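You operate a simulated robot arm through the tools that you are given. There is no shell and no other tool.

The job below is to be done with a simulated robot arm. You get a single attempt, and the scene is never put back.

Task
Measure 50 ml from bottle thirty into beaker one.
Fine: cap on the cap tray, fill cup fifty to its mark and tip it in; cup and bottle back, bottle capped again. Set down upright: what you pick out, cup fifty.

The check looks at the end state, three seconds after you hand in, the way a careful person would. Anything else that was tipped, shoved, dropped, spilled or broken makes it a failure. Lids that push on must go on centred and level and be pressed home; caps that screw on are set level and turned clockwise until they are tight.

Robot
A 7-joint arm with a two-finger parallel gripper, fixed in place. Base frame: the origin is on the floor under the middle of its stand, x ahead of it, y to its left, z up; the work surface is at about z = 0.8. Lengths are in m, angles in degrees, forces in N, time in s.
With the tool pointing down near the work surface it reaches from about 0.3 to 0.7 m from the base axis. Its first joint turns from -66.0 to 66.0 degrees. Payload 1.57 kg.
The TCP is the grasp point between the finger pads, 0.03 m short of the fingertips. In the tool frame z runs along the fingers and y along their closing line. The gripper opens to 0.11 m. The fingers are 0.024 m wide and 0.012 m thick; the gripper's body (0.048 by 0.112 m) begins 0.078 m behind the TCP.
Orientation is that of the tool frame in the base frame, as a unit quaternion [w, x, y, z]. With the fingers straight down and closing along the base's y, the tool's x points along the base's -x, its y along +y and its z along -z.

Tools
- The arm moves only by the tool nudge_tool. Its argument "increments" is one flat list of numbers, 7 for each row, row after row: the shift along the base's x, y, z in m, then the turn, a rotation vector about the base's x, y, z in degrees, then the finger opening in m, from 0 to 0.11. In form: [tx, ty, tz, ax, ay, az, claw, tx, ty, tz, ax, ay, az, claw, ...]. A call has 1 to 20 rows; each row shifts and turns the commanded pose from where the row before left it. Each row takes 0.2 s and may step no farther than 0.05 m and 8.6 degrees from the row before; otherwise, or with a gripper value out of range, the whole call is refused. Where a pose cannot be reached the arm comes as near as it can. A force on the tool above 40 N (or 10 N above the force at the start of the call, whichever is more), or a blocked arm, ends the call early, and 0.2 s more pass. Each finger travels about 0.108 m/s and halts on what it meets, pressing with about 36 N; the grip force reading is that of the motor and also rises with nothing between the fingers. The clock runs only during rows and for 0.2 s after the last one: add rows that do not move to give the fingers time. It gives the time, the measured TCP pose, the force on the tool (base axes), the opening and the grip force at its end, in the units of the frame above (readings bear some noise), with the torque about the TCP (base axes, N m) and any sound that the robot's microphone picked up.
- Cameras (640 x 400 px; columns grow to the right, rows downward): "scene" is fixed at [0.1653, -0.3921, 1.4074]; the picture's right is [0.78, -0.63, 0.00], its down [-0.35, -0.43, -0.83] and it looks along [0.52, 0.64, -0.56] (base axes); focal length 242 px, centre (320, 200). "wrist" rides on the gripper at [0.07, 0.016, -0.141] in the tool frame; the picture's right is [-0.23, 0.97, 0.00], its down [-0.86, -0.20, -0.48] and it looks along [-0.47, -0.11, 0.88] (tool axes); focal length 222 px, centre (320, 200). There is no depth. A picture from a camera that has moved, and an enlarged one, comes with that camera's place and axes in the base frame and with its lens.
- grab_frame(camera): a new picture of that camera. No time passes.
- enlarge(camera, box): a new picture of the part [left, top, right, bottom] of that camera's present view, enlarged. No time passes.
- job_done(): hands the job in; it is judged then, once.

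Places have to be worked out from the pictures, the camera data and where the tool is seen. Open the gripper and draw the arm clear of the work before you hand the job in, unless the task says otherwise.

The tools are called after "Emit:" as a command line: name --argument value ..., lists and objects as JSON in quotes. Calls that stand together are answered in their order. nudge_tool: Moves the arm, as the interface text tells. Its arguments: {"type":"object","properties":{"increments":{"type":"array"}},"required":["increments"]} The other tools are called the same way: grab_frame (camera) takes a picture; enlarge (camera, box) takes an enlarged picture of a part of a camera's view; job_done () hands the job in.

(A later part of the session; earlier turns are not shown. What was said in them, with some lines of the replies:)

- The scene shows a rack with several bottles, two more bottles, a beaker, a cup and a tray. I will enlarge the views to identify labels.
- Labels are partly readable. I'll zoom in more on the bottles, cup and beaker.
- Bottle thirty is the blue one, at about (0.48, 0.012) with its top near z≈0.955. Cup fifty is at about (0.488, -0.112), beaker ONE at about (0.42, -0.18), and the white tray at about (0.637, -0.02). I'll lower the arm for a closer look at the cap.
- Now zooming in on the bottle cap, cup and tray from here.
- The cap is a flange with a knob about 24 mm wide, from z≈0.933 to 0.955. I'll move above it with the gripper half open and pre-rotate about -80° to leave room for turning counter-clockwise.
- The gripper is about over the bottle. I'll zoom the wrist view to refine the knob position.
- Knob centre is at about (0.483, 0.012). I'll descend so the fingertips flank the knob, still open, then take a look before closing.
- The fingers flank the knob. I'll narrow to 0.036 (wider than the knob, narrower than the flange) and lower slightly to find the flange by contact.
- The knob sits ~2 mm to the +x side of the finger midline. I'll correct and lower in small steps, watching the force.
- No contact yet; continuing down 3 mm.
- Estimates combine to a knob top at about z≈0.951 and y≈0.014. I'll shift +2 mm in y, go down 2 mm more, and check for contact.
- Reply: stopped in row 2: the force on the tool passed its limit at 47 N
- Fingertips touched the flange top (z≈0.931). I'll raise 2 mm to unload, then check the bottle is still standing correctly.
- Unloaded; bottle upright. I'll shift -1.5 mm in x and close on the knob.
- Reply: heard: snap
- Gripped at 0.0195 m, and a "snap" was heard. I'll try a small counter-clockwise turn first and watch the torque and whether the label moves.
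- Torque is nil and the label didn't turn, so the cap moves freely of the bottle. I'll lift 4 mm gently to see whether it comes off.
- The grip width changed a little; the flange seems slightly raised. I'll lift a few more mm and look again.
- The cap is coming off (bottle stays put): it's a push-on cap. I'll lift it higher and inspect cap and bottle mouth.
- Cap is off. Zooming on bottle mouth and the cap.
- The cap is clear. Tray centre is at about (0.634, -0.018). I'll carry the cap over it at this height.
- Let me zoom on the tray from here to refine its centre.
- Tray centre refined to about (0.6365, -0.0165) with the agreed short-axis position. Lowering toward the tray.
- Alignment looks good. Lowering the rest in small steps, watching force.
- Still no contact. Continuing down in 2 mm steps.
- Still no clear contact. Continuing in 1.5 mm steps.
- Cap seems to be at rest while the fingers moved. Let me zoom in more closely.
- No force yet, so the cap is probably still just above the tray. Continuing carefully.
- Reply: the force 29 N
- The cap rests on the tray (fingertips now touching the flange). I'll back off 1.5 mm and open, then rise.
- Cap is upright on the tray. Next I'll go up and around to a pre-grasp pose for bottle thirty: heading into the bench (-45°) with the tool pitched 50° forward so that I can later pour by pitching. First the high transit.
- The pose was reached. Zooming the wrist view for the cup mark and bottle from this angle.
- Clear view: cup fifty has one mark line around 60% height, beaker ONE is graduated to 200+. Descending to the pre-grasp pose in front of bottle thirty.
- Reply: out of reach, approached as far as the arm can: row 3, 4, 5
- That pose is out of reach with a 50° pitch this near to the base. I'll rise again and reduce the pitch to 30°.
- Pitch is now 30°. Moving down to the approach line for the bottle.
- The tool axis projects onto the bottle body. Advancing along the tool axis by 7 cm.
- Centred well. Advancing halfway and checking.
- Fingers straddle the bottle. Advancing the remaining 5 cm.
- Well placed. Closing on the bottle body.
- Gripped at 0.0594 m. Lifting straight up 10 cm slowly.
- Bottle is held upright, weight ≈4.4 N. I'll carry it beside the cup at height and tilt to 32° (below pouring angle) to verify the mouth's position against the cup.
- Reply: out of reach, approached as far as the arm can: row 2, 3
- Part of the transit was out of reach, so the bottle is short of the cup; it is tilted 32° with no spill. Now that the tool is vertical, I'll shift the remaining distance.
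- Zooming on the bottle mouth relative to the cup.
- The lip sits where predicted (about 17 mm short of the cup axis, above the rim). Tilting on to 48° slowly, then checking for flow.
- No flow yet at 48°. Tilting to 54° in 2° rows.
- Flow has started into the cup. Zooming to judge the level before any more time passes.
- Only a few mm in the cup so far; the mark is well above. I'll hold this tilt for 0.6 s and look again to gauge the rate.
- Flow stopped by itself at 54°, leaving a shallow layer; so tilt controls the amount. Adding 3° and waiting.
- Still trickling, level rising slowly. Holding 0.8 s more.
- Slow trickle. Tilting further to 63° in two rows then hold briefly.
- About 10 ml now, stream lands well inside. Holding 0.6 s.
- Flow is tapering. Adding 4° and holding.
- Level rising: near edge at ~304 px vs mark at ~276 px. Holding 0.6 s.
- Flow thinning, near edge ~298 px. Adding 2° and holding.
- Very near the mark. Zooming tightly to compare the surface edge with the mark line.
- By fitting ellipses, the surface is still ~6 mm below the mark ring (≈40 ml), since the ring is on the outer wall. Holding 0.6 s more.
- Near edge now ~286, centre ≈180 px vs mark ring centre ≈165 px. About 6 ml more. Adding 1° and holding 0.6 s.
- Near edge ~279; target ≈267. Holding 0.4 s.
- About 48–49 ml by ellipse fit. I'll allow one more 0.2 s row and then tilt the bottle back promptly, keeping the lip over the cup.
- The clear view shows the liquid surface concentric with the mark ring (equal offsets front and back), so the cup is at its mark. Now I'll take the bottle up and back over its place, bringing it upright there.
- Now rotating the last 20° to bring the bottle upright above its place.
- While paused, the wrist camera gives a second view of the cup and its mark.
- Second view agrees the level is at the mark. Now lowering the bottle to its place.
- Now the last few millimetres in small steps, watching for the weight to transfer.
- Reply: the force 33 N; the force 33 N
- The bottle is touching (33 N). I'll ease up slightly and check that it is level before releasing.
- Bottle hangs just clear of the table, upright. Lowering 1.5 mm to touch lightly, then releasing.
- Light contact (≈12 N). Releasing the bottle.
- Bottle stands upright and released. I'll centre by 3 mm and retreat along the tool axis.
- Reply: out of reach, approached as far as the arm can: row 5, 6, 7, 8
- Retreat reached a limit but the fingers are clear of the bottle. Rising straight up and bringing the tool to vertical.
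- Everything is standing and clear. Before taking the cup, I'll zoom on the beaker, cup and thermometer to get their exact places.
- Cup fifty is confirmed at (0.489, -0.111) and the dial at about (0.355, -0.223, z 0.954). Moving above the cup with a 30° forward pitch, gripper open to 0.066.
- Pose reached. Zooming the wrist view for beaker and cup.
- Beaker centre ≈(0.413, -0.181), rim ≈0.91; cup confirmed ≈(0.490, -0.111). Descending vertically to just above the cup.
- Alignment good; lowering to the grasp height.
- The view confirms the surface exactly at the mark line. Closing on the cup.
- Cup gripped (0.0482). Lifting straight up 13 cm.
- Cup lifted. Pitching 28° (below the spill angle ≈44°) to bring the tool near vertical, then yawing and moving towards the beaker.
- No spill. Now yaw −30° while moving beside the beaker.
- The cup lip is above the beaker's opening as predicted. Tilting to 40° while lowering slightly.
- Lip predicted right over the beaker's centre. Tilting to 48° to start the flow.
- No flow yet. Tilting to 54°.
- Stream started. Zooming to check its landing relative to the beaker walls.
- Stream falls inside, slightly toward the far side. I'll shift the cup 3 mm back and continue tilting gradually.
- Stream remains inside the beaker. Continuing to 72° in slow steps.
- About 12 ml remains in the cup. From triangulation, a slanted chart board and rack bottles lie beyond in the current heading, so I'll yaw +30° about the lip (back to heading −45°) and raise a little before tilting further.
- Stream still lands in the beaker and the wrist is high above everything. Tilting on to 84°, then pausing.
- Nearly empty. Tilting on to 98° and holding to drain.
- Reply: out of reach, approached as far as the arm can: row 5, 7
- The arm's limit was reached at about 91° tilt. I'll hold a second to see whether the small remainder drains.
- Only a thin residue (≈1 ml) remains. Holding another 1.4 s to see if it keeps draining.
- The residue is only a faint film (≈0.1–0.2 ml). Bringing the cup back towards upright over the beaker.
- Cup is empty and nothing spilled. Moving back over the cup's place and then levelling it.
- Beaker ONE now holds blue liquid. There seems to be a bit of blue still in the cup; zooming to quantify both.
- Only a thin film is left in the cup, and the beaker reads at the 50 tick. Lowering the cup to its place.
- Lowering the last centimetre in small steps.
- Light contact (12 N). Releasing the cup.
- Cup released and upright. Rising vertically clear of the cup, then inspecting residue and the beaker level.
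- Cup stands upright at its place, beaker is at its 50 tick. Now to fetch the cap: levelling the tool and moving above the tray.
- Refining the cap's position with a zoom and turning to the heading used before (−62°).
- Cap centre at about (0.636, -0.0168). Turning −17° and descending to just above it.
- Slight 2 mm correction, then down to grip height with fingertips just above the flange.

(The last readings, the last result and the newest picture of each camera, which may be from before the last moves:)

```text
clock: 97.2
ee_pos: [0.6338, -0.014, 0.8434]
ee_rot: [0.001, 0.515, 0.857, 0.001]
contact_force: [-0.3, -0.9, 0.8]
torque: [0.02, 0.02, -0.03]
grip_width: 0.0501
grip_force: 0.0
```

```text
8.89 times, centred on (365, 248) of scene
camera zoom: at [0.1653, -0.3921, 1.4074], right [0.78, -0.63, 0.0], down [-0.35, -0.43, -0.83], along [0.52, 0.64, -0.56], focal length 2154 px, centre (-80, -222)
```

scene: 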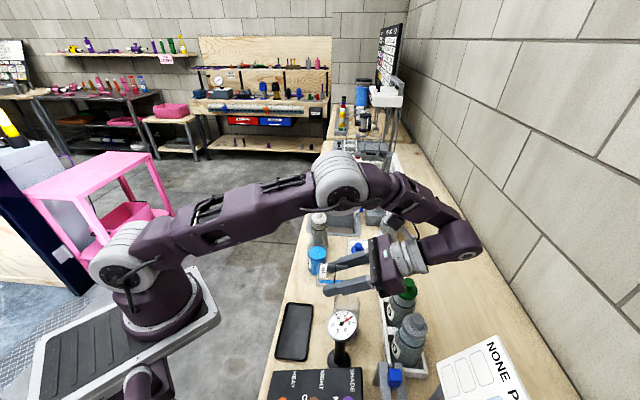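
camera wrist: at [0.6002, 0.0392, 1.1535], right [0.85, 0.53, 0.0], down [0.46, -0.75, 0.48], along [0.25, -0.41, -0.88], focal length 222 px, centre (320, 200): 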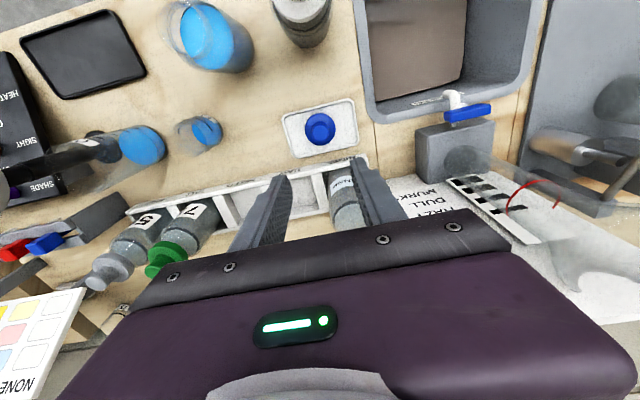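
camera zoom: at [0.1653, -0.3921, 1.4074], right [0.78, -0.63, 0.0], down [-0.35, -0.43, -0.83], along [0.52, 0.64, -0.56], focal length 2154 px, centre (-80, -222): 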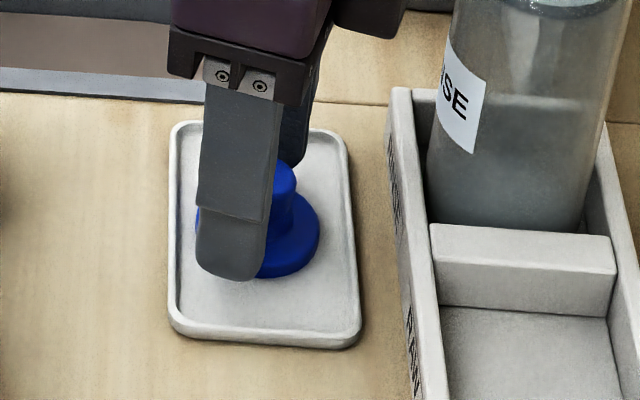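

Centred well. Down another 1.5 mm and closing on the knob's waist.

Emit:
nudge_tool --increments '[0, 0, -0.0015, 0, 0, 0, 0.05, 0, 0, 0, 0, 0, 0, 0.035, 0, 0, 0, 0, 0, 0, 0.02, 0, 0, 0, 0, 0, 0, 0.01, 0, 0, 0, 0, 0, 0, 0.01]'

Emit:
enlarge --camera "wrist" --box '[260, 120, 380, 230]'

Emit:
enlarge --camera "scene" --box '[340, 225, 390, 270]'

```text
clock: 98.4
ee_pos: [0.6353, -0.0137, 0.8411]
ee_rot: [0.001, 0.515, 0.857, 0.0]
contact_force: [-0.6, 1.0, -0.5]
torque: [-0.05, -0.02, 0.02]
grip_width: 0.0221
grip_force: 34.8
```

```text
3.64 times, centred on (320, 175) of wrist
camera zoom: at [0.6158, 0.0535, 0.9812], right [0.97, 0.26, 0.0], down [0.22, -0.85, 0.48], along [0.12, -0.46, -0.88], focal length 808 px, centre (320, 291)
```

zoom: 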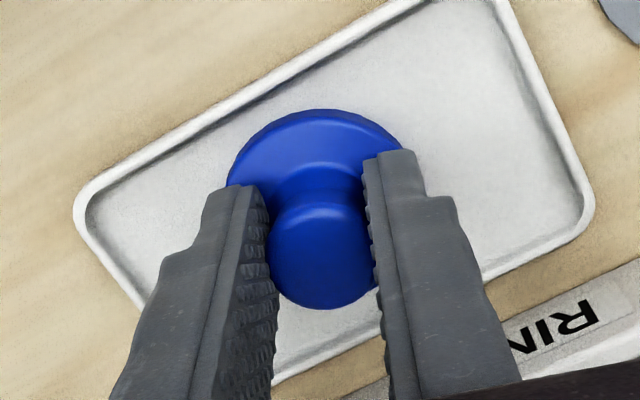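

```text
8.89 times, centred on (365, 248) of scene
camera zoom: at [0.1653, -0.3921, 1.4074], right [0.78, -0.63, 0.0], down [-0.35, -0.43, -0.83], along [0.52, 0.64, -0.56], focal length 2154 px, centre (-80, -222)
```

zoom: 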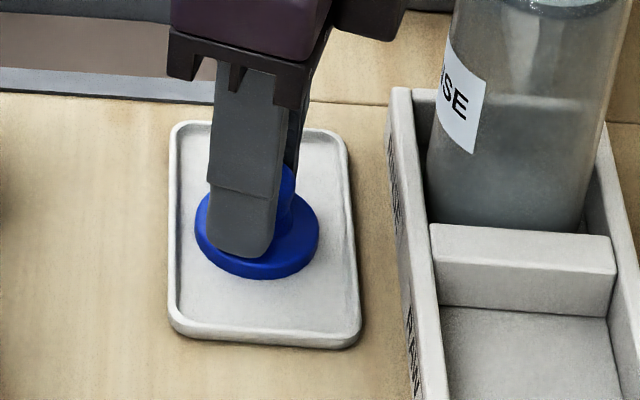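

Cap gripped (0.0221). Lifting it to transport height.

Emit:
nudge_tool --increments '[0, 0, 0.01, 0, 0, 0, 0.01, 0, 0, 0.03, 0, 0, 0, 0.01, 0, 0, 0.04, 0, 0, 0, 0.01, 0, 0, 0.04, 0, 0, 0, 0.01, 0, 0, 0.04, 0, 0, 0, 0.01, 0, 0, 0.03, 0, 0, 0, 0.01, 0, 0, 0, 0, 0, 0, 0.01]'

Emit:
enlarge --camera "wrist" --box '[260, 120, 380, 230]'

Emit:
enlarge --camera "scene" --box '[295, 225, 345, 280]'

Emit:
enlarge --camera "wrist" --box '[140, 0, 280, 110]'

```text
clock: 100.0
ee_pos: [0.6338, -0.0142, 1.0309]
ee_rot: [0.002, 0.515, 0.857, 0.0]
contact_force: [0.0, -0.9, 1.1]
torque: [-0.02, 0.0, 0.02]
grip_width: 0.0223
grip_force: 35.1
```

```text
3.64 times, centred on (320, 175) of wrist
camera zoom: at [0.6155, 0.053, 1.1707], right [0.97, 0.26, 0.0], down [0.22, -0.85, 0.48], along [0.13, -0.46, -0.88], focal length 808 px, centre (320, 291)
```

zoom: 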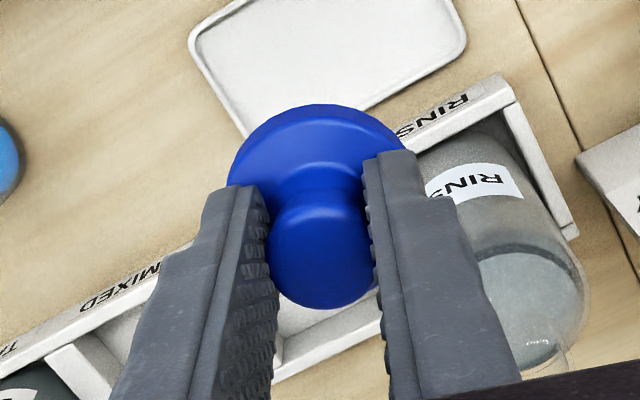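

```text
7.27 times, centred on (320, 252) of scene
camera zoom: at [0.1653, -0.3921, 1.4074], right [0.78, -0.63, 0.0], down [-0.35, -0.43, -0.83], along [0.52, 0.64, -0.56], focal length 1762 px, centre (320, -182)
```

zoom: 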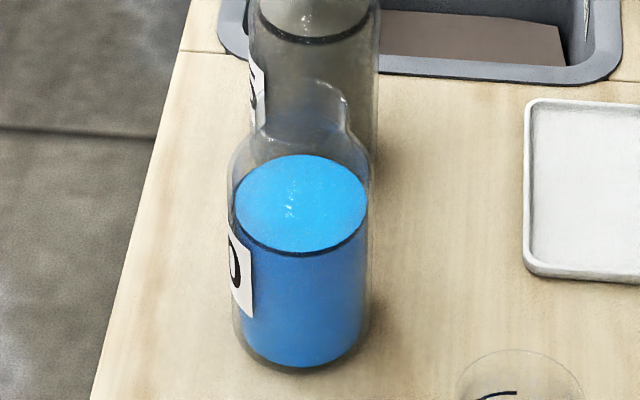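

```text
3.64 times, centred on (210, 55) of wrist
camera zoom: at [0.6155, 0.053, 1.1707], right [0.97, 0.26, 0.0], down [0.22, -0.85, 0.48], along [0.13, -0.46, -0.88], focal length 808 px, centre (720, 727)
```

zoom: 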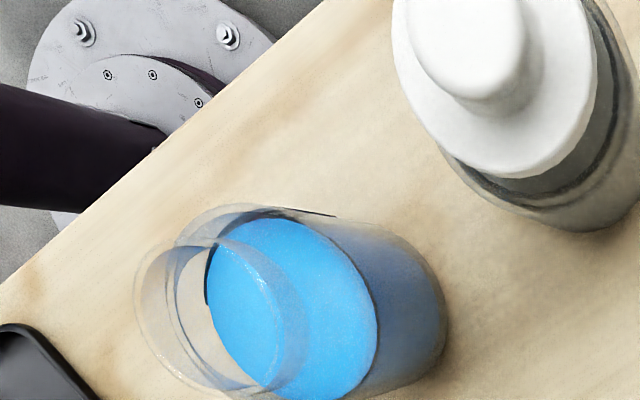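

Let me compare the bottle's present position with an identical zoom to the one taken right after uncapping.

Emit:
enlarge --camera "scene" --box '[295, 235, 345, 280]'

```text
8.89 times, centred on (320, 258) of scene
camera zoom: at [0.1653, -0.3921, 1.4074], right [0.78, -0.63, 0.0], down [-0.35, -0.43, -0.83], along [0.52, 0.64, -0.56], focal length 2154 px, centre (320, -311)
```

zoom: 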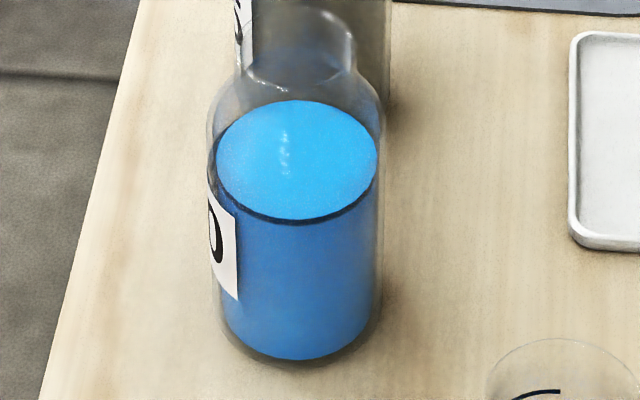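

The bottle shifted only ~3 mm from its original place. I'll carry the cap over it (≈0.481, 0.0105) and turn to heading −40° so that wrist and scene views are perpendicular for alignment.

Emit:
nudge_tool --increments '[-0.0382, 0.0061, 0, 0, 0, 5.5, 0.01, -0.0382, 0.0061, 0, 0, 0, 5.5, 0.01, -0.0382, 0.0061, 0, 0, 0, 5.5, 0.01, -0.0382, 0.0061, 0, 0, 0, 5.5, 0.01, 0, 0, 0, 0, 0, 0, 0.01]'

Emit:
nudge_tool --increments '[0, 0, -0.015, 0, 0, 0, 0.01, 0, 0, -0.01, 0, 0, 0, 0.01, 0, 0, 0, 0, 0, 0, 0.01]'

Emit:
enlarge --camera "scene" --box '[295, 205, 345, 280]'

Emit:
enlarge --camera "wrist" --box '[250, 70, 390, 230]'

```text
clock: 101.2
ee_pos: [0.481, 0.0101, 1.03]
ee_rot: [0.002, 0.341, 0.94, 0.001]
contact_force: [0.0, 0.0, -0.3]
torque: [0.02, -0.01, 0.03]
grip_width: 0.0225
grip_force: 34.9
```

```text
clock: 102.0
ee_pos: [0.4804, 0.01, 1.0074]
ee_rot: [0.001, 0.342, 0.94, 0.001]
contact_force: [-0.7, -0.6, 0.4]
torque: [0.02, -0.02, 0.0]
grip_width: 0.0224
grip_force: 35.1
```

```text
5.33 times, centred on (320, 242) of scene
camera zoom: at [0.1653, -0.3921, 1.4074], right [0.78, -0.63, 0.0], down [-0.35, -0.43, -0.83], along [0.52, 0.64, -0.56], focal length 1292 px, centre (320, -27)
```

zoom: 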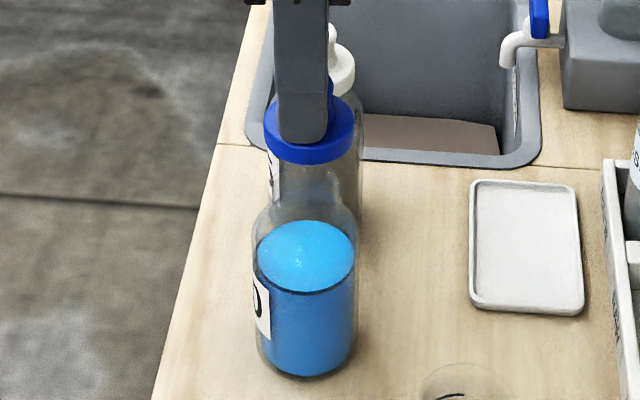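

```text
2.50 times, centred on (320, 150) of wrist
camera zoom: at [0.438, 0.0657, 1.146], right [0.8, 0.6, 0.0], down [0.52, -0.7, 0.48], along [0.29, -0.38, -0.88], focal length 555 px, centre (320, 325)
```

zoom: 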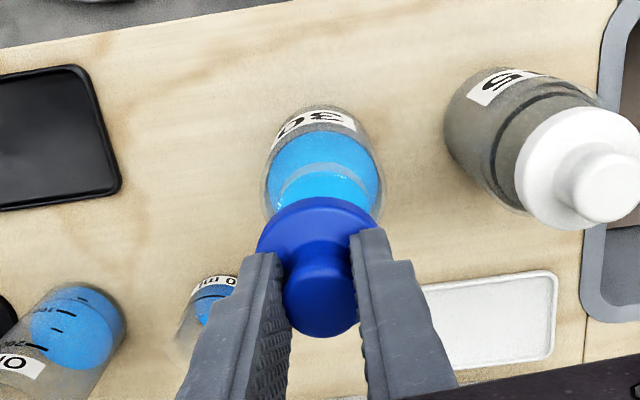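

Zooming more on both views for alignment measurement.

Emit:
enlarge --camera "wrist" --box '[280, 105, 360, 180]'

Emit:
enlarge --camera "scene" --box '[300, 220, 340, 250]'

```text
5.33 times, centred on (320, 142) of wrist
camera zoom: at [0.438, 0.0657, 1.146], right [0.8, 0.6, 0.0], down [0.52, -0.7, 0.48], along [0.29, -0.38, -0.88], focal length 1185 px, centre (320, 507)
```

zoom: 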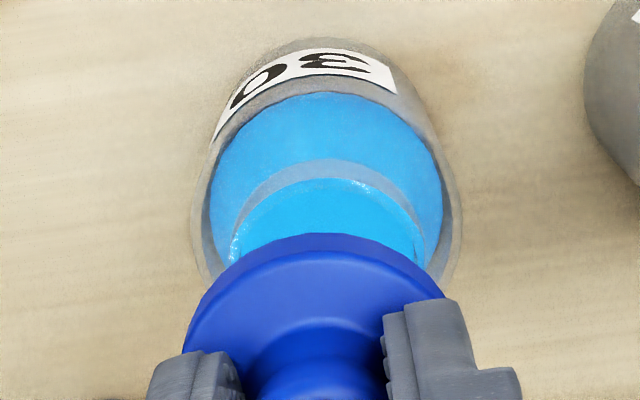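

```text
13.33 times, centred on (320, 235) of scene
camera zoom: at [0.1653, -0.3921, 1.4074], right [0.78, -0.63, 0.0], down [-0.35, -0.43, -0.83], along [0.52, 0.64, -0.56], focal length 3231 px, centre (320, -267)
```

zoom: 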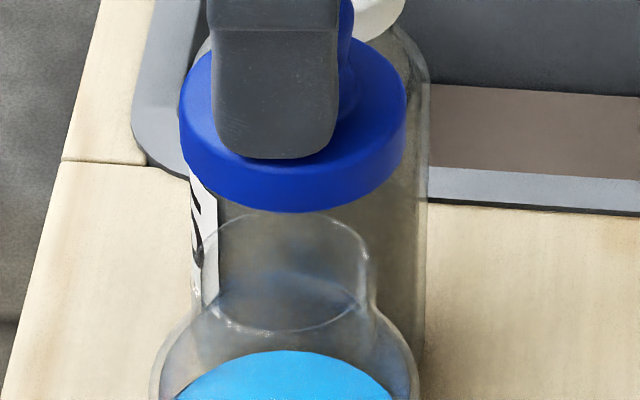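

Scene shows the cap ~2 mm right of the mouth, wrist view ~1.3 mm off the other way; I'll correct by (−0.4, +2.7) mm and lower to just above the mouth.

Emit:
nudge_tool --increments '[-0.0004, 0.0027, 0, 0, 0, 0, 0.01, 0, 0, -0.012, 0, 0, 0, 0.01, 0, 0, -0.012, 0, 0, 0, 0.01, 0, 0, 0, 0, 0, 0, 0.01]'

Emit:
enlarge --camera "scene" --box '[300, 225, 340, 255]'

Emit:
enlarge --camera "wrist" --box '[280, 105, 360, 180]'

```text
clock: 103.0
ee_pos: [0.4789, 0.0129, 0.9821]
ee_rot: [0.002, 0.341, 0.94, 0.0]
contact_force: [0.1, 0.5, -0.5]
torque: [0.01, -0.01, -0.01]
grip_width: 0.0225
grip_force: 34.6
```

```text
13.33 times, centred on (320, 240) of scene
camera zoom: at [0.1653, -0.3921, 1.4074], right [0.78, -0.63, 0.0], down [-0.35, -0.43, -0.83], along [0.52, 0.64, -0.56], focal length 3231 px, centre (320, -333)
```

zoom: 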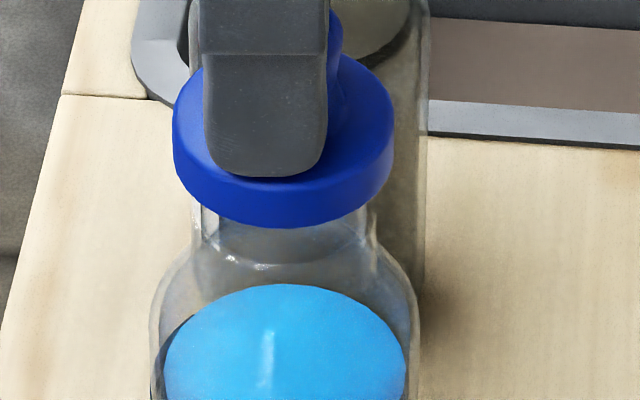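

```text
5.33 times, centred on (320, 142) of wrist
camera zoom: at [0.4374, 0.0684, 1.1217], right [0.8, 0.6, 0.0], down [0.53, -0.7, 0.48], along [0.29, -0.38, -0.88], focal length 1185 px, centre (320, 507)
```

zoom: 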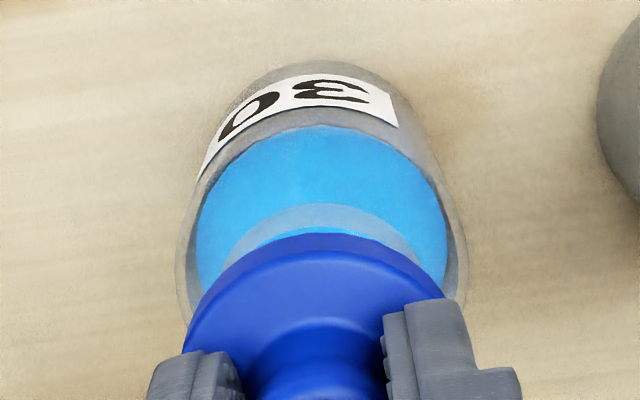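

Both views now show the cap centred within ~0.5 mm. Lowering in small steps, watching the force.

Emit:
nudge_tool --increments '[0, 0, -0.004, 0, 0, 0, 0.01, 0, 0, -0.004, 0, 0, 0, 0.01, 0, 0, 0, 0, 0, 0, 0.01]'

Emit:
nudge_tool --increments '[0, 0, -0.002, 0, 0, 0, 0.01, 0, 0, 0, 0, 0, 0, 0.01]'

Emit:
enlarge --camera "scene" --box '[300, 225, 340, 255]'

Emit:
enlarge --camera "wrist" --box '[280, 105, 360, 180]'

```text
clock: 103.8
ee_pos: [0.4816, 0.0132, 0.9743]
ee_rot: [0.002, 0.342, 0.94, 0.0]
contact_force: [0.1, 0.9, -0.9]
torque: [-0.02, 0.01, 0.02]
grip_width: 0.0223
grip_force: 34.8
```

```text
clock: 104.4
ee_pos: [0.4807, 0.0137, 0.9715]
ee_rot: [0.0, 0.342, 0.94, 0.0]
contact_force: [-0.1, 0.0, -0.2]
torque: [0.0, -0.01, 0.0]
grip_width: 0.0225
grip_force: 35.4
```

```text
13.33 times, centred on (320, 240) of scene
camera zoom: at [0.1653, -0.3921, 1.4074], right [0.78, -0.63, 0.0], down [-0.35, -0.43, -0.83], along [0.52, 0.64, -0.56], focal length 3231 px, centre (320, -333)
```

zoom: 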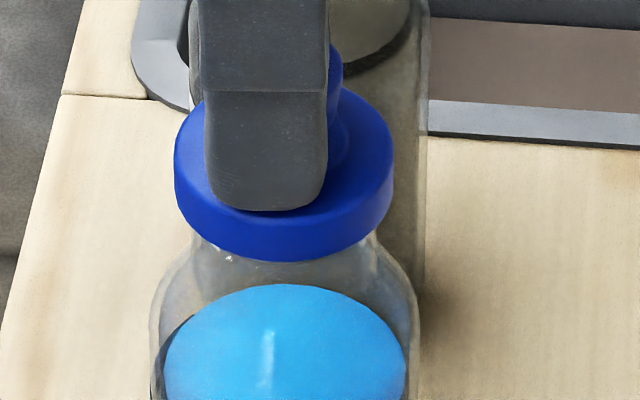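

```text
5.33 times, centred on (320, 142) of wrist
camera zoom: at [0.4376, 0.0686, 1.1119], right [0.8, 0.6, 0.0], down [0.52, -0.7, 0.48], along [0.29, -0.38, -0.88], focal length 1185 px, centre (320, 507)
```

zoom: 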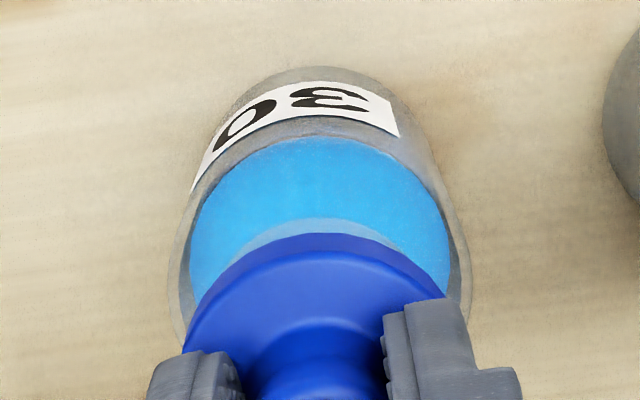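

No contact yet, aligned. Continuing in 2 mm steps.

Emit:
nudge_tool --increments '[0, 0, -0.002, 0, 0, 0, 0.01, 0, 0, 0, 0, 0, 0, 0.01]'

Emit:
nudge_tool --increments '[0, 0, -0.002, 0, 0, 0, 0.01, 0, 0, 0, 0, 0, 0, 0.01]'

Emit:
nudge_tool --increments '[0, 0, -0.0015, 0, 0, 0, 0.01, 0, 0, 0, 0, 0, 0, 0.01]'

Emit:
enlarge --camera "scene" --box '[300, 225, 340, 255]'

```text
clock: 105.0
ee_pos: [0.4809, 0.0129, 0.9697]
ee_rot: [0.001, 0.343, 0.939, 0.0]
contact_force: [0.3, -0.5, -1.1]
torque: [0.01, 0.04, 0.03]
grip_width: 0.022
grip_force: 34.9
```

```text
clock: 105.6
ee_pos: [0.4807, 0.0151, 0.9673]
ee_rot: [0.0, 0.342, 0.94, 0.001]
contact_force: [0.2, -0.1, 1.2]
torque: [-0.01, 0.0, 0.01]
grip_width: 0.0223
grip_force: 34.7
```

```text
clock: 106.2
ee_pos: [0.4804, 0.0123, 0.9664]
ee_rot: [0.001, 0.342, 0.94, 0.0]
contact_force: [0.1, 0.2, -0.2]
torque: [0.01, -0.02, 0.0]
grip_width: 0.0224
grip_force: 34.6
```

```text
13.33 times, centred on (320, 240) of scene
camera zoom: at [0.1653, -0.3921, 1.4074], right [0.78, -0.63, 0.0], down [-0.35, -0.43, -0.83], along [0.52, 0.64, -0.56], focal length 3231 px, centre (320, -333)
```

zoom: 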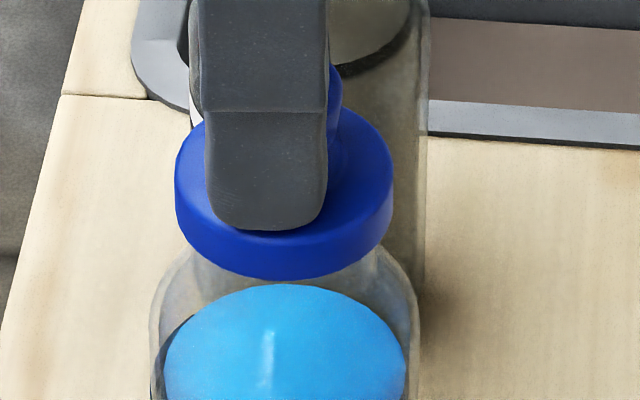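

Still free. Continuing.

Emit:
nudge_tool --increments '[0, 0, -0.0015, 0, 0, 0, 0.01, 0, 0, 0, 0, 0, 0, 0.01]'

Emit:
nudge_tool --increments '[0, 0, -0.0015, 0, 0, 0, 0.01, 0, 0, 0, 0, 0, 0, 0.01]'

Emit:
enlarge --camera "scene" --box '[300, 225, 340, 255]'

Emit:
enlarge --camera "wrist" --box '[280, 105, 360, 180]'

```text
clock: 106.8
ee_pos: [0.4803, 0.014, 0.966]
ee_rot: [0.001, 0.342, 0.94, 0.001]
contact_force: [-0.3, 0.3, 0.0]
torque: [-0.01, -0.02, -0.02]
grip_width: 0.0223
grip_force: 34.5
```

```text
clock: 107.4
ee_pos: [0.4805, 0.0133, 0.9631]
ee_rot: [0.001, 0.342, 0.94, 0.0]
contact_force: [-0.5, -0.6, -0.8]
torque: [0.01, 0.0, -0.05]
grip_width: 0.0223
grip_force: 34.8
```

```text
13.33 times, centred on (320, 240) of scene
camera zoom: at [0.1653, -0.3921, 1.4074], right [0.78, -0.63, 0.0], down [-0.35, -0.43, -0.83], along [0.52, 0.64, -0.56], focal length 3231 px, centre (320, -333)
```

zoom: 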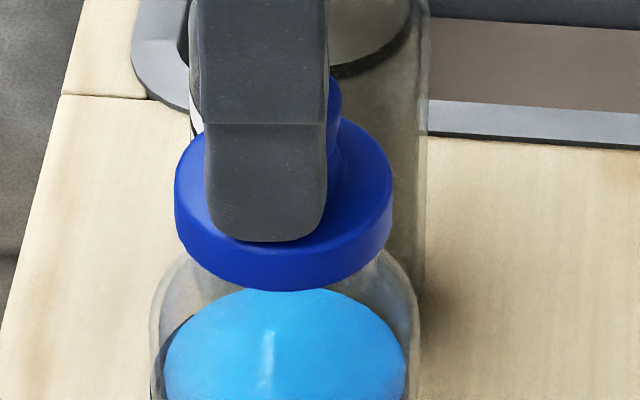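

```text
5.33 times, centred on (320, 142) of wrist
camera zoom: at [0.4375, 0.0687, 1.1034], right [0.8, 0.6, 0.0], down [0.52, -0.7, 0.48], along [0.29, -0.38, -0.88], focal length 1185 px, centre (320, 507)
```

zoom: 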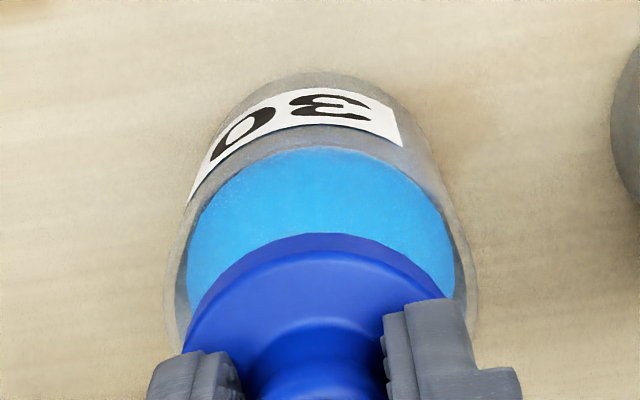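

About 3 mm to go by comparison with the original capped picture. Continuing until resistance is felt.

Emit:
nudge_tool --increments '[0, 0, -0.0015, 0, 0, 0, 0.01, 0, 0, 0, 0, 0, 0, 0.01]'

Emit:
nudge_tool --increments '[0, 0, -0.0015, 0, 0, 0, 0.01, 0, 0, 0, 0, 0, 0, 0.01]'

Emit:
enlarge --camera "scene" --box '[300, 225, 340, 255]'

```text
clock: 108.0
ee_pos: [0.4797, 0.0138, 0.9621]
ee_rot: [0.001, 0.341, 0.94, 0.001]
contact_force: [-0.1, -0.3, 0.6]
torque: [0.01, 0.0, -0.03]
grip_width: 0.0225
grip_force: 34.9
```

```text
clock: 108.6
ee_pos: [0.48, 0.0124, 0.961]
ee_rot: [0.002, 0.342, 0.94, 0.001]
contact_force: [-6.2, -2.2, 23.8]
torque: [-0.12, 0.23, 0.0]
grip_width: 0.0221
grip_force: 35.3
heard: snap
```

```text
13.33 times, centred on (320, 240) of scene
camera zoom: at [0.1647, -0.3922, 1.4075], right [0.78, -0.63, 0.0], down [-0.35, -0.43, -0.83], along [0.52, 0.65, -0.56], focal length 3231 px, centre (320, -333)
```

zoom: 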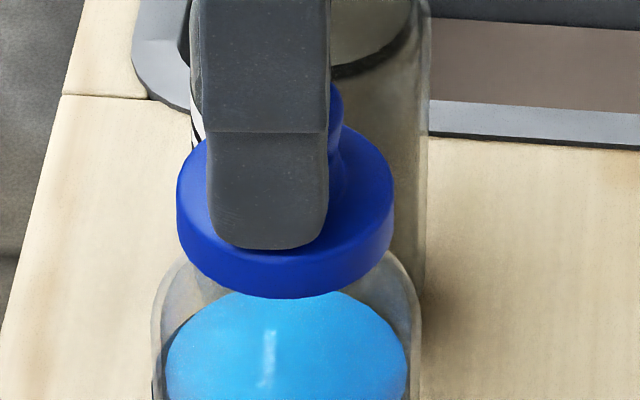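

A "snap" was heard at 24 N: the cap engaged. One small extra press to be sure it's home.

Emit:
nudge_tool --increments '[0, 0, -0.0008, 0, 0, 0, 0.01, 0, 0, 0, 0, 0, 0, 0.01]'

Emit:
enlarge --camera "scene" --box '[300, 225, 340, 255]'

Emit:
enlarge --camera "wrist" --box '[260, 105, 380, 220]'

```text
clock: 109.1
ee_pos: [0.4805, 0.0128, 0.9618]
ee_rot: [0.002, 0.342, 0.94, 0.001]
contact_force: [-4.9, -0.3, 11.6]
torque: [0.0, 0.31, -0.01]
grip_width: 0.0221
grip_force: 35.2
stopped in row 2: the force on the tool passed its limit at 42 N (the readings are from after the stop); the commanded pose is now the measured one
```

```text
13.33 times, centred on (320, 240) of scene
camera zoom: at [0.165, -0.3921, 1.4075], right [0.78, -0.63, 0.0], down [-0.35, -0.43, -0.83], along [0.52, 0.64, -0.56], focal length 3231 px, centre (320, -333)
```

zoom: 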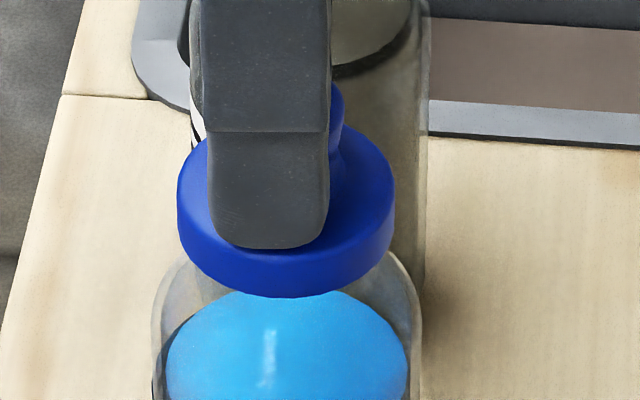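

```text
3.48 times, centred on (320, 162) of wrist
camera zoom: at [0.4376, 0.0685, 1.1011], right [0.8, 0.6, 0.0], down [0.52, -0.7, 0.48], along [0.29, -0.38, -0.88], focal length 773 px, centre (320, 330)
```

zoom: 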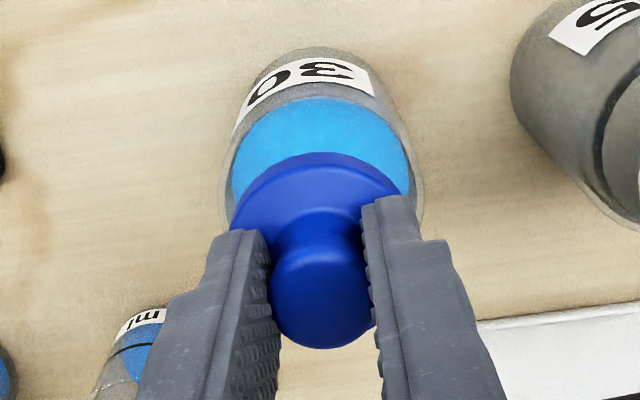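

Seated firmly. Opening the fingers in place, without pulling, then rising.

Emit:
nudge_tool --increments '[0, 0, 0, 0, 0, 0, 0.03, 0, 0, 0, 0, 0, 0, 0.045, 0, 0, 0, 0, 0, 0, 0.06, 0, 0, 0, 0, 0, 0, 0.06]'

Emit:
enlarge --camera "scene" --box '[295, 215, 345, 280]'

Emit:
enlarge --camera "wrist" --box '[260, 105, 380, 220]'

```text
clock: 110.1
ee_pos: [0.4812, 0.0127, 0.9608]
ee_rot: [0.002, 0.342, 0.94, 0.001]
contact_force: [-0.2, 0.3, 4.1]
torque: [-0.06, 0.03, 0.02]
grip_width: 0.0594
grip_force: 0.2
```

```text
6.15 times, centred on (320, 248) of scene
camera zoom: at [0.1652, -0.3921, 1.4074], right [0.78, -0.63, 0.0], down [-0.35, -0.43, -0.83], along [0.52, 0.64, -0.56], focal length 1491 px, centre (320, -92)
```

zoom: 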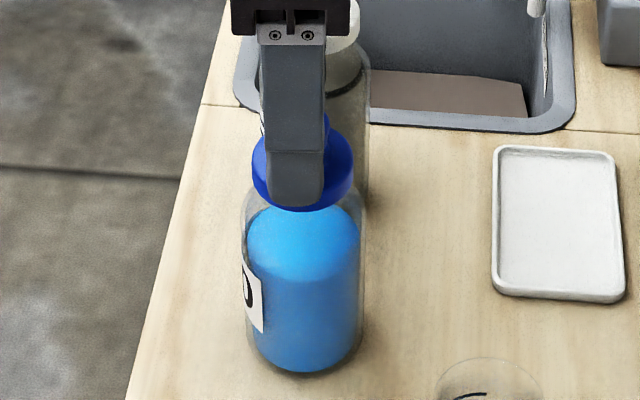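

```text
3.48 times, centred on (320, 162) of wrist
camera zoom: at [0.4379, 0.0686, 1.1007], right [0.8, 0.6, 0.0], down [0.52, -0.7, 0.48], along [0.29, -0.38, -0.88], focal length 773 px, centre (320, 330)
```

zoom: 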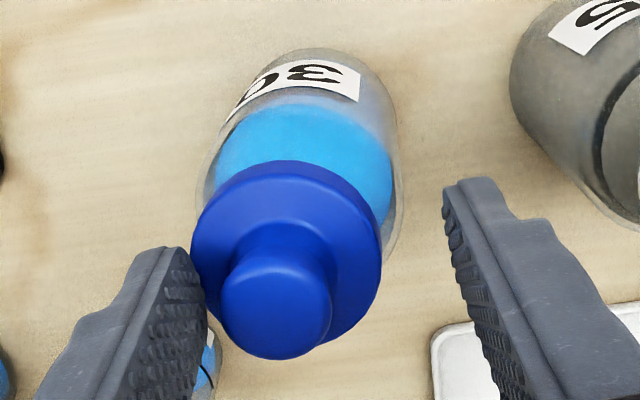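

The opening left finger dragged on the flange and the bottle is leaning slightly (~4°) towards it. I'll raise gently straight up to let it settle back upright.

Emit:
nudge_tool --increments '[0, 0, 0.0015, 0, 0, 0, 0.06, 0, 0, 0.0015, 0, 0, 0, 0.06, 0, 0, 0, 0, 0, 0, 0.06]'

Emit:
enlarge --camera "scene" --box '[295, 215, 345, 280]'

Emit:
enlarge --camera "wrist" --box '[260, 105, 380, 220]'

```text
clock: 110.9
ee_pos: [0.4811, 0.0131, 0.9647]
ee_rot: [0.002, 0.342, 0.94, 0.001]
contact_force: [0.9, -0.6, -0.9]
torque: [0.0, 0.01, 0.0]
grip_width: 0.0599
grip_force: 0.0
```

```text
6.15 times, centred on (320, 248) of scene
camera zoom: at [0.1653, -0.3921, 1.4074], right [0.78, -0.63, 0.0], down [-0.35, -0.43, -0.83], along [0.52, 0.64, -0.56], focal length 1491 px, centre (320, -92)
```

zoom: 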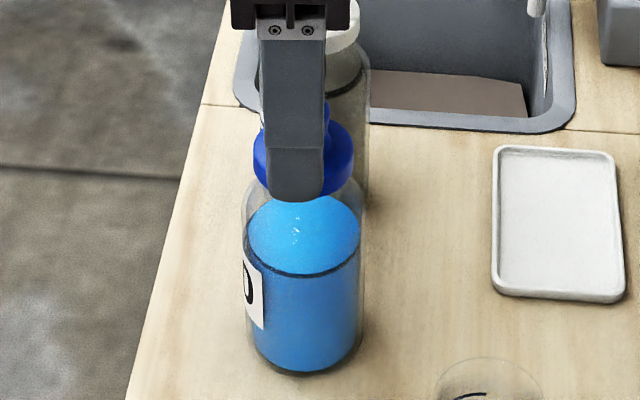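

```text
3.48 times, centred on (320, 162) of wrist
camera zoom: at [0.4378, 0.0685, 1.1035], right [0.8, 0.6, 0.0], down [0.52, -0.7, 0.48], along [0.29, -0.38, -0.88], focal length 773 px, centre (320, 330)
```

zoom: 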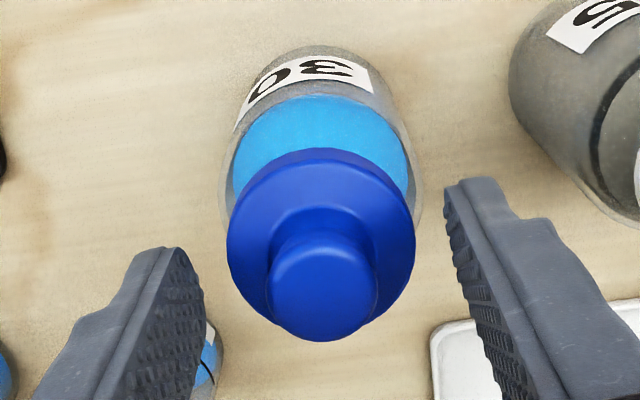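

Bottle settled upright again with the cap on centred. Rising clear.

Emit:
nudge_tool --increments '[0, 0, 0.01, 0, 0, 0, 0.06, 0, 0, 0.03, 0, 0, 0, 0.06, 0, 0, 0.04, 0, 0, 0, 0.06, 0, 0, 0.04, 0, 0, 0, 0.06, 0, 0, 0.04, 0, 0, 0, 0.06, 0, 0, 0, 0, 0, 0, 0.06]'

Emit:
enlarge --camera "scene" --box '[295, 215, 345, 280]'

Emit:
enlarge --camera "wrist" --box '[260, 90, 380, 190]'

Emit:
grab_frame --camera "scene"

```text
clock: 112.3
ee_pos: [0.4814, 0.0133, 1.124]
ee_rot: [0.003, 0.343, 0.939, 0.002]
contact_force: [-0.2, 0.2, 0.0]
torque: [0.02, 0.01, 0.0]
grip_width: 0.0599
grip_force: 0.1
```

```text
6.15 times, centred on (320, 248) of scene
camera zoom: at [0.1653, -0.3921, 1.4074], right [0.78, -0.63, 0.0], down [-0.35, -0.43, -0.83], along [0.52, 0.64, -0.56], focal length 1491 px, centre (320, -92)
```

zoom: 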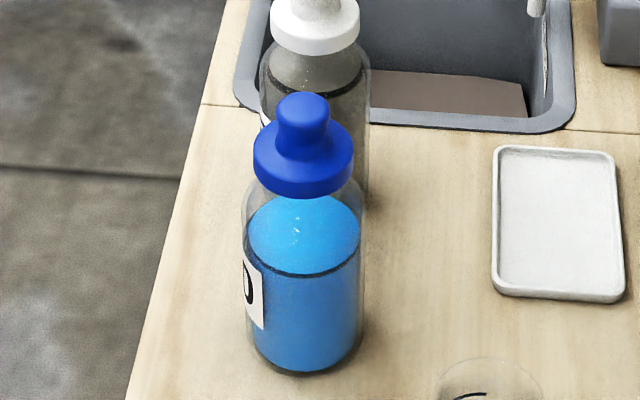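

```text
4.00 times, centred on (320, 140) of wrist
camera zoom: at [0.4382, 0.0688, 1.2638], right [0.8, 0.6, 0.0], down [0.52, -0.7, 0.48], along [0.29, -0.38, -0.88], focal length 888 px, centre (320, 440)
```

zoom: 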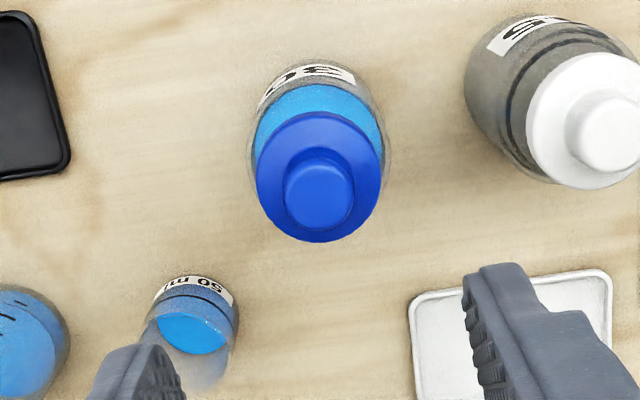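

```text
taken
```

scene: 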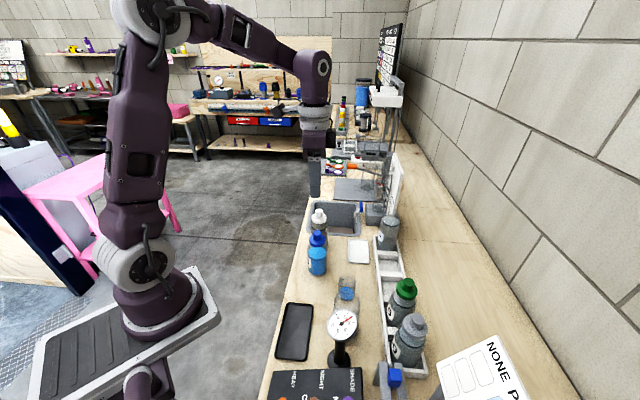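

Cap is on, level and as deep as originally. Let me check the cup's residue and the beaker level more closely from this vantage.

Emit:
enlarge --camera "wrist" --box '[265, 150, 310, 195]'

Emit:
enlarge --camera "wrist" --box '[200, 130, 310, 220]'

Emit:
enlarge --camera "scene" --box '[330, 265, 380, 340]'

```text
8.89 times, centred on (288, 172) of wrist
camera zoom: at [0.4382, 0.0688, 1.2638], right [0.8, 0.6, 0.0], down [0.52, -0.7, 0.48], along [0.29, -0.38, -0.88], focal length 1974 px, centre (609, 444)
```

zoom: 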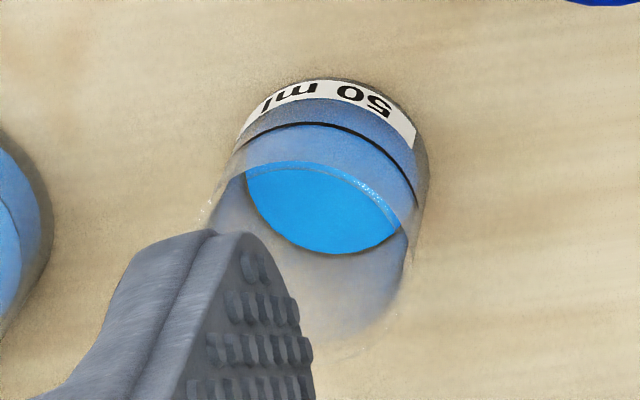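

```text
4.44 times, centred on (255, 175) of wrist
camera zoom: at [0.4382, 0.0688, 1.2638], right [0.8, 0.6, 0.0], down [0.52, -0.7, 0.48], along [0.29, -0.38, -0.88], focal length 987 px, centre (609, 311)
```

zoom: 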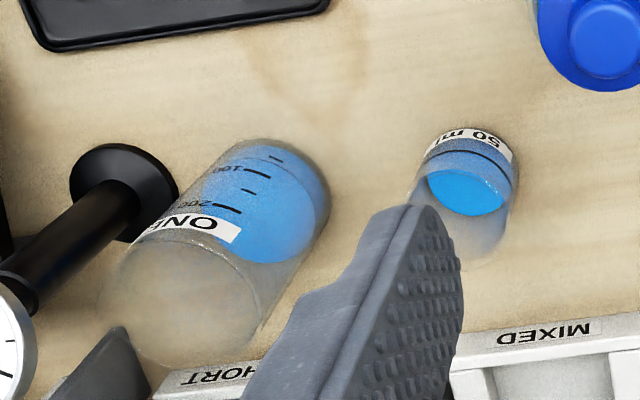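

```text
5.33 times, centred on (355, 302) of scene
camera zoom: at [0.1653, -0.3921, 1.4074], right [0.78, -0.63, 0.0], down [-0.35, -0.43, -0.83], along [0.52, 0.64, -0.56], focal length 1292 px, centre (133, -347)
```

zoom: 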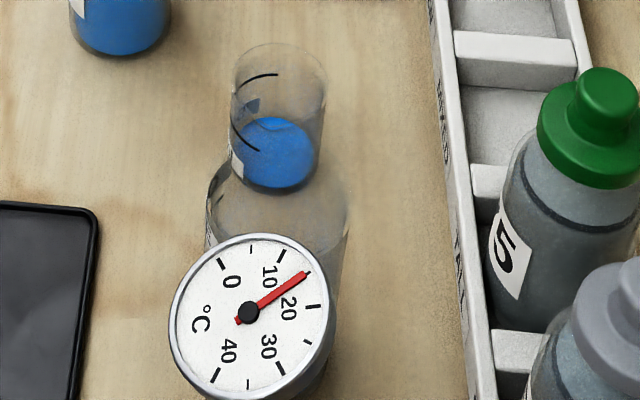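

Only a thin film remains in the cup, the beaker is at its 50 tick, and all else is in place with no spills. Withdrawing the arm up near its starting pose with the gripper open.

Emit:
nudge_tool --increments '[-0.012, 0.005, 0.035, 0, 0, 8, 0.08, -0.012, 0.005, 0.035, 0, 0, 8, 0.1, -0.012, 0.005, 0.03, 0, 0, 8, 0.11, -0.012, 0.005, 0.02, 0, 0, 8, 0.11, -0.01, 0.003, 0.005, 0, 0, 8, 0.11, 0, 0, 0, 0, 0, 0, 0.11, 0, 0, 0, 0, 0, 0, 0.11]'

Emit:
grab_frame --camera "scene"

Emit:
grab_frame --camera "wrist"

Emit:
enlarge --camera "scene" --box '[270, 190, 430, 340]'

```text
clock: 113.9
ee_pos: [0.423, 0.0368, 1.2479]
ee_rot: [0.001, 0.0, 1.0, 0.001]
contact_force: [0.5, -0.1, 1.4]
torque: [0.0, -0.01, 0.0]
grip_width: 0.11
grip_force: 0.2
```

```text
taken
```

scene: 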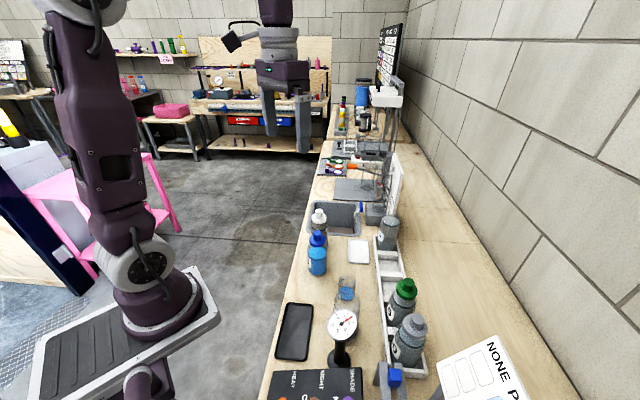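

```text
taken
camera wrist: at [0.3531, 0.0505, 1.3881], right [0.23, 0.97, 0.0], down [0.85, -0.2, 0.48], along [0.47, -0.11, -0.88], focal length 222 px, centre (320, 200)
```

wrist: 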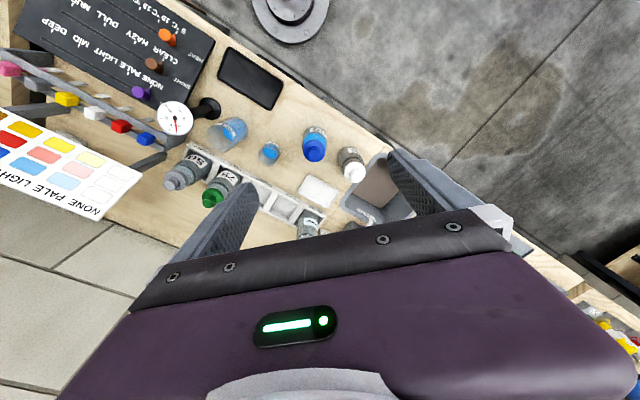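

```text
2.67 times, centred on (350, 265) of scene
camera zoom: at [0.1653, -0.3921, 1.4074], right [0.78, -0.63, 0.0], down [-0.35, -0.43, -0.83], along [0.52, 0.64, -0.56], focal length 646 px, centre (240, 27)
```

zoom: 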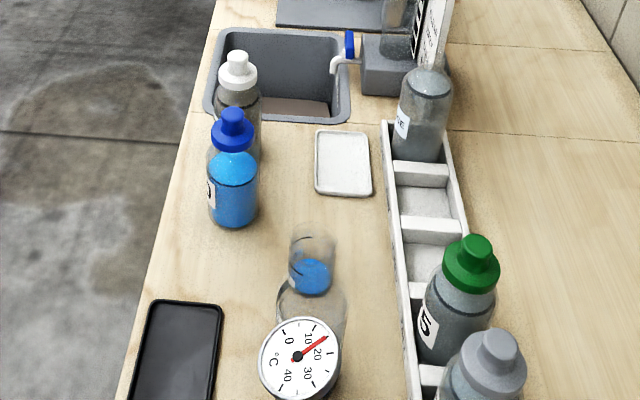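

From the same vantage as at the start everything is in place. One last zoom on beaker, cup and bottle.

Emit:
enlarge --camera "wrist" --box '[200, 105, 300, 180]'

Emit:
enlarge --camera "wrist" --box '[290, 115, 380, 190]'

```text
5.33 times, centred on (250, 142) of wrist
camera zoom: at [0.3531, 0.0505, 1.3881], right [0.23, 0.97, 0.0], down [0.85, -0.2, 0.48], along [0.47, -0.11, -0.88], focal length 1185 px, centre (693, 507)
```

zoom: 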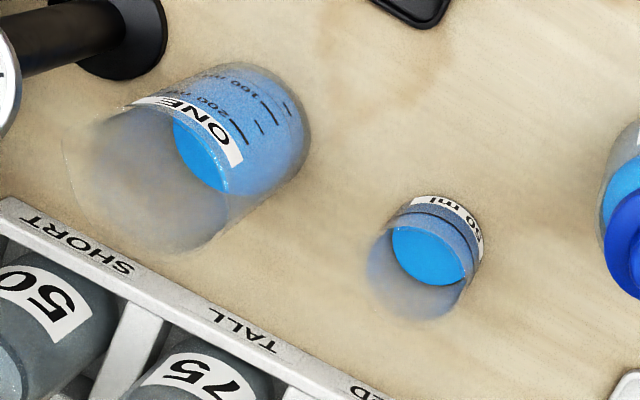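

```text
5.33 times, centred on (335, 152) of wrist
camera zoom: at [0.3531, 0.0505, 1.3881], right [0.23, 0.97, 0.0], down [0.85, -0.2, 0.48], along [0.47, -0.11, -0.88], focal length 1185 px, centre (240, 453)
```

zoom: 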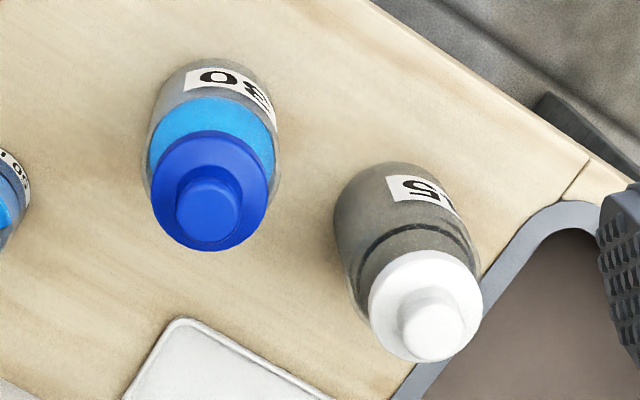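

The blue in the cup coincides with its floor disc, so it is just a thin film. Bottle thirty is capped, the cup and bottle are back upright, beaker ONE holds the 50 ml, and the arm is clear with the gripper open. Handing in.

Emit:
job_done

```text
The job is handed in.
```

I measured 50 ml from bottle thirty into beaker one and handed the job in. I don't have the check's result.

- **Pour:** I filled cup fifty to its mark, judging by both cameras, and tipped it into beaker one. The level there is at the 50 tick.
- **Left in the cup:** The arm could only tip the cup to about 91°, so a thin blue film is still on its floor. I estimate well under 1 ml.
- **Cup and bottle:** Both are standing upright. The cup is within about 2 mm of where it started, and the bottle is about 4 mm off.
- **Cap:** It is a push-on cap. It is back on bottle thirty, level, and snapped home when I pressed it.
- **Mishap:** When I let go of the cap, a finger dragged on it and the bottle leaned about 4°. It rocked back upright once I lifted away, and the later pictures show the cap still centred.

I saw no spills, and nothing else appears to have moved. The gripper is open and the arm is back near where it started.
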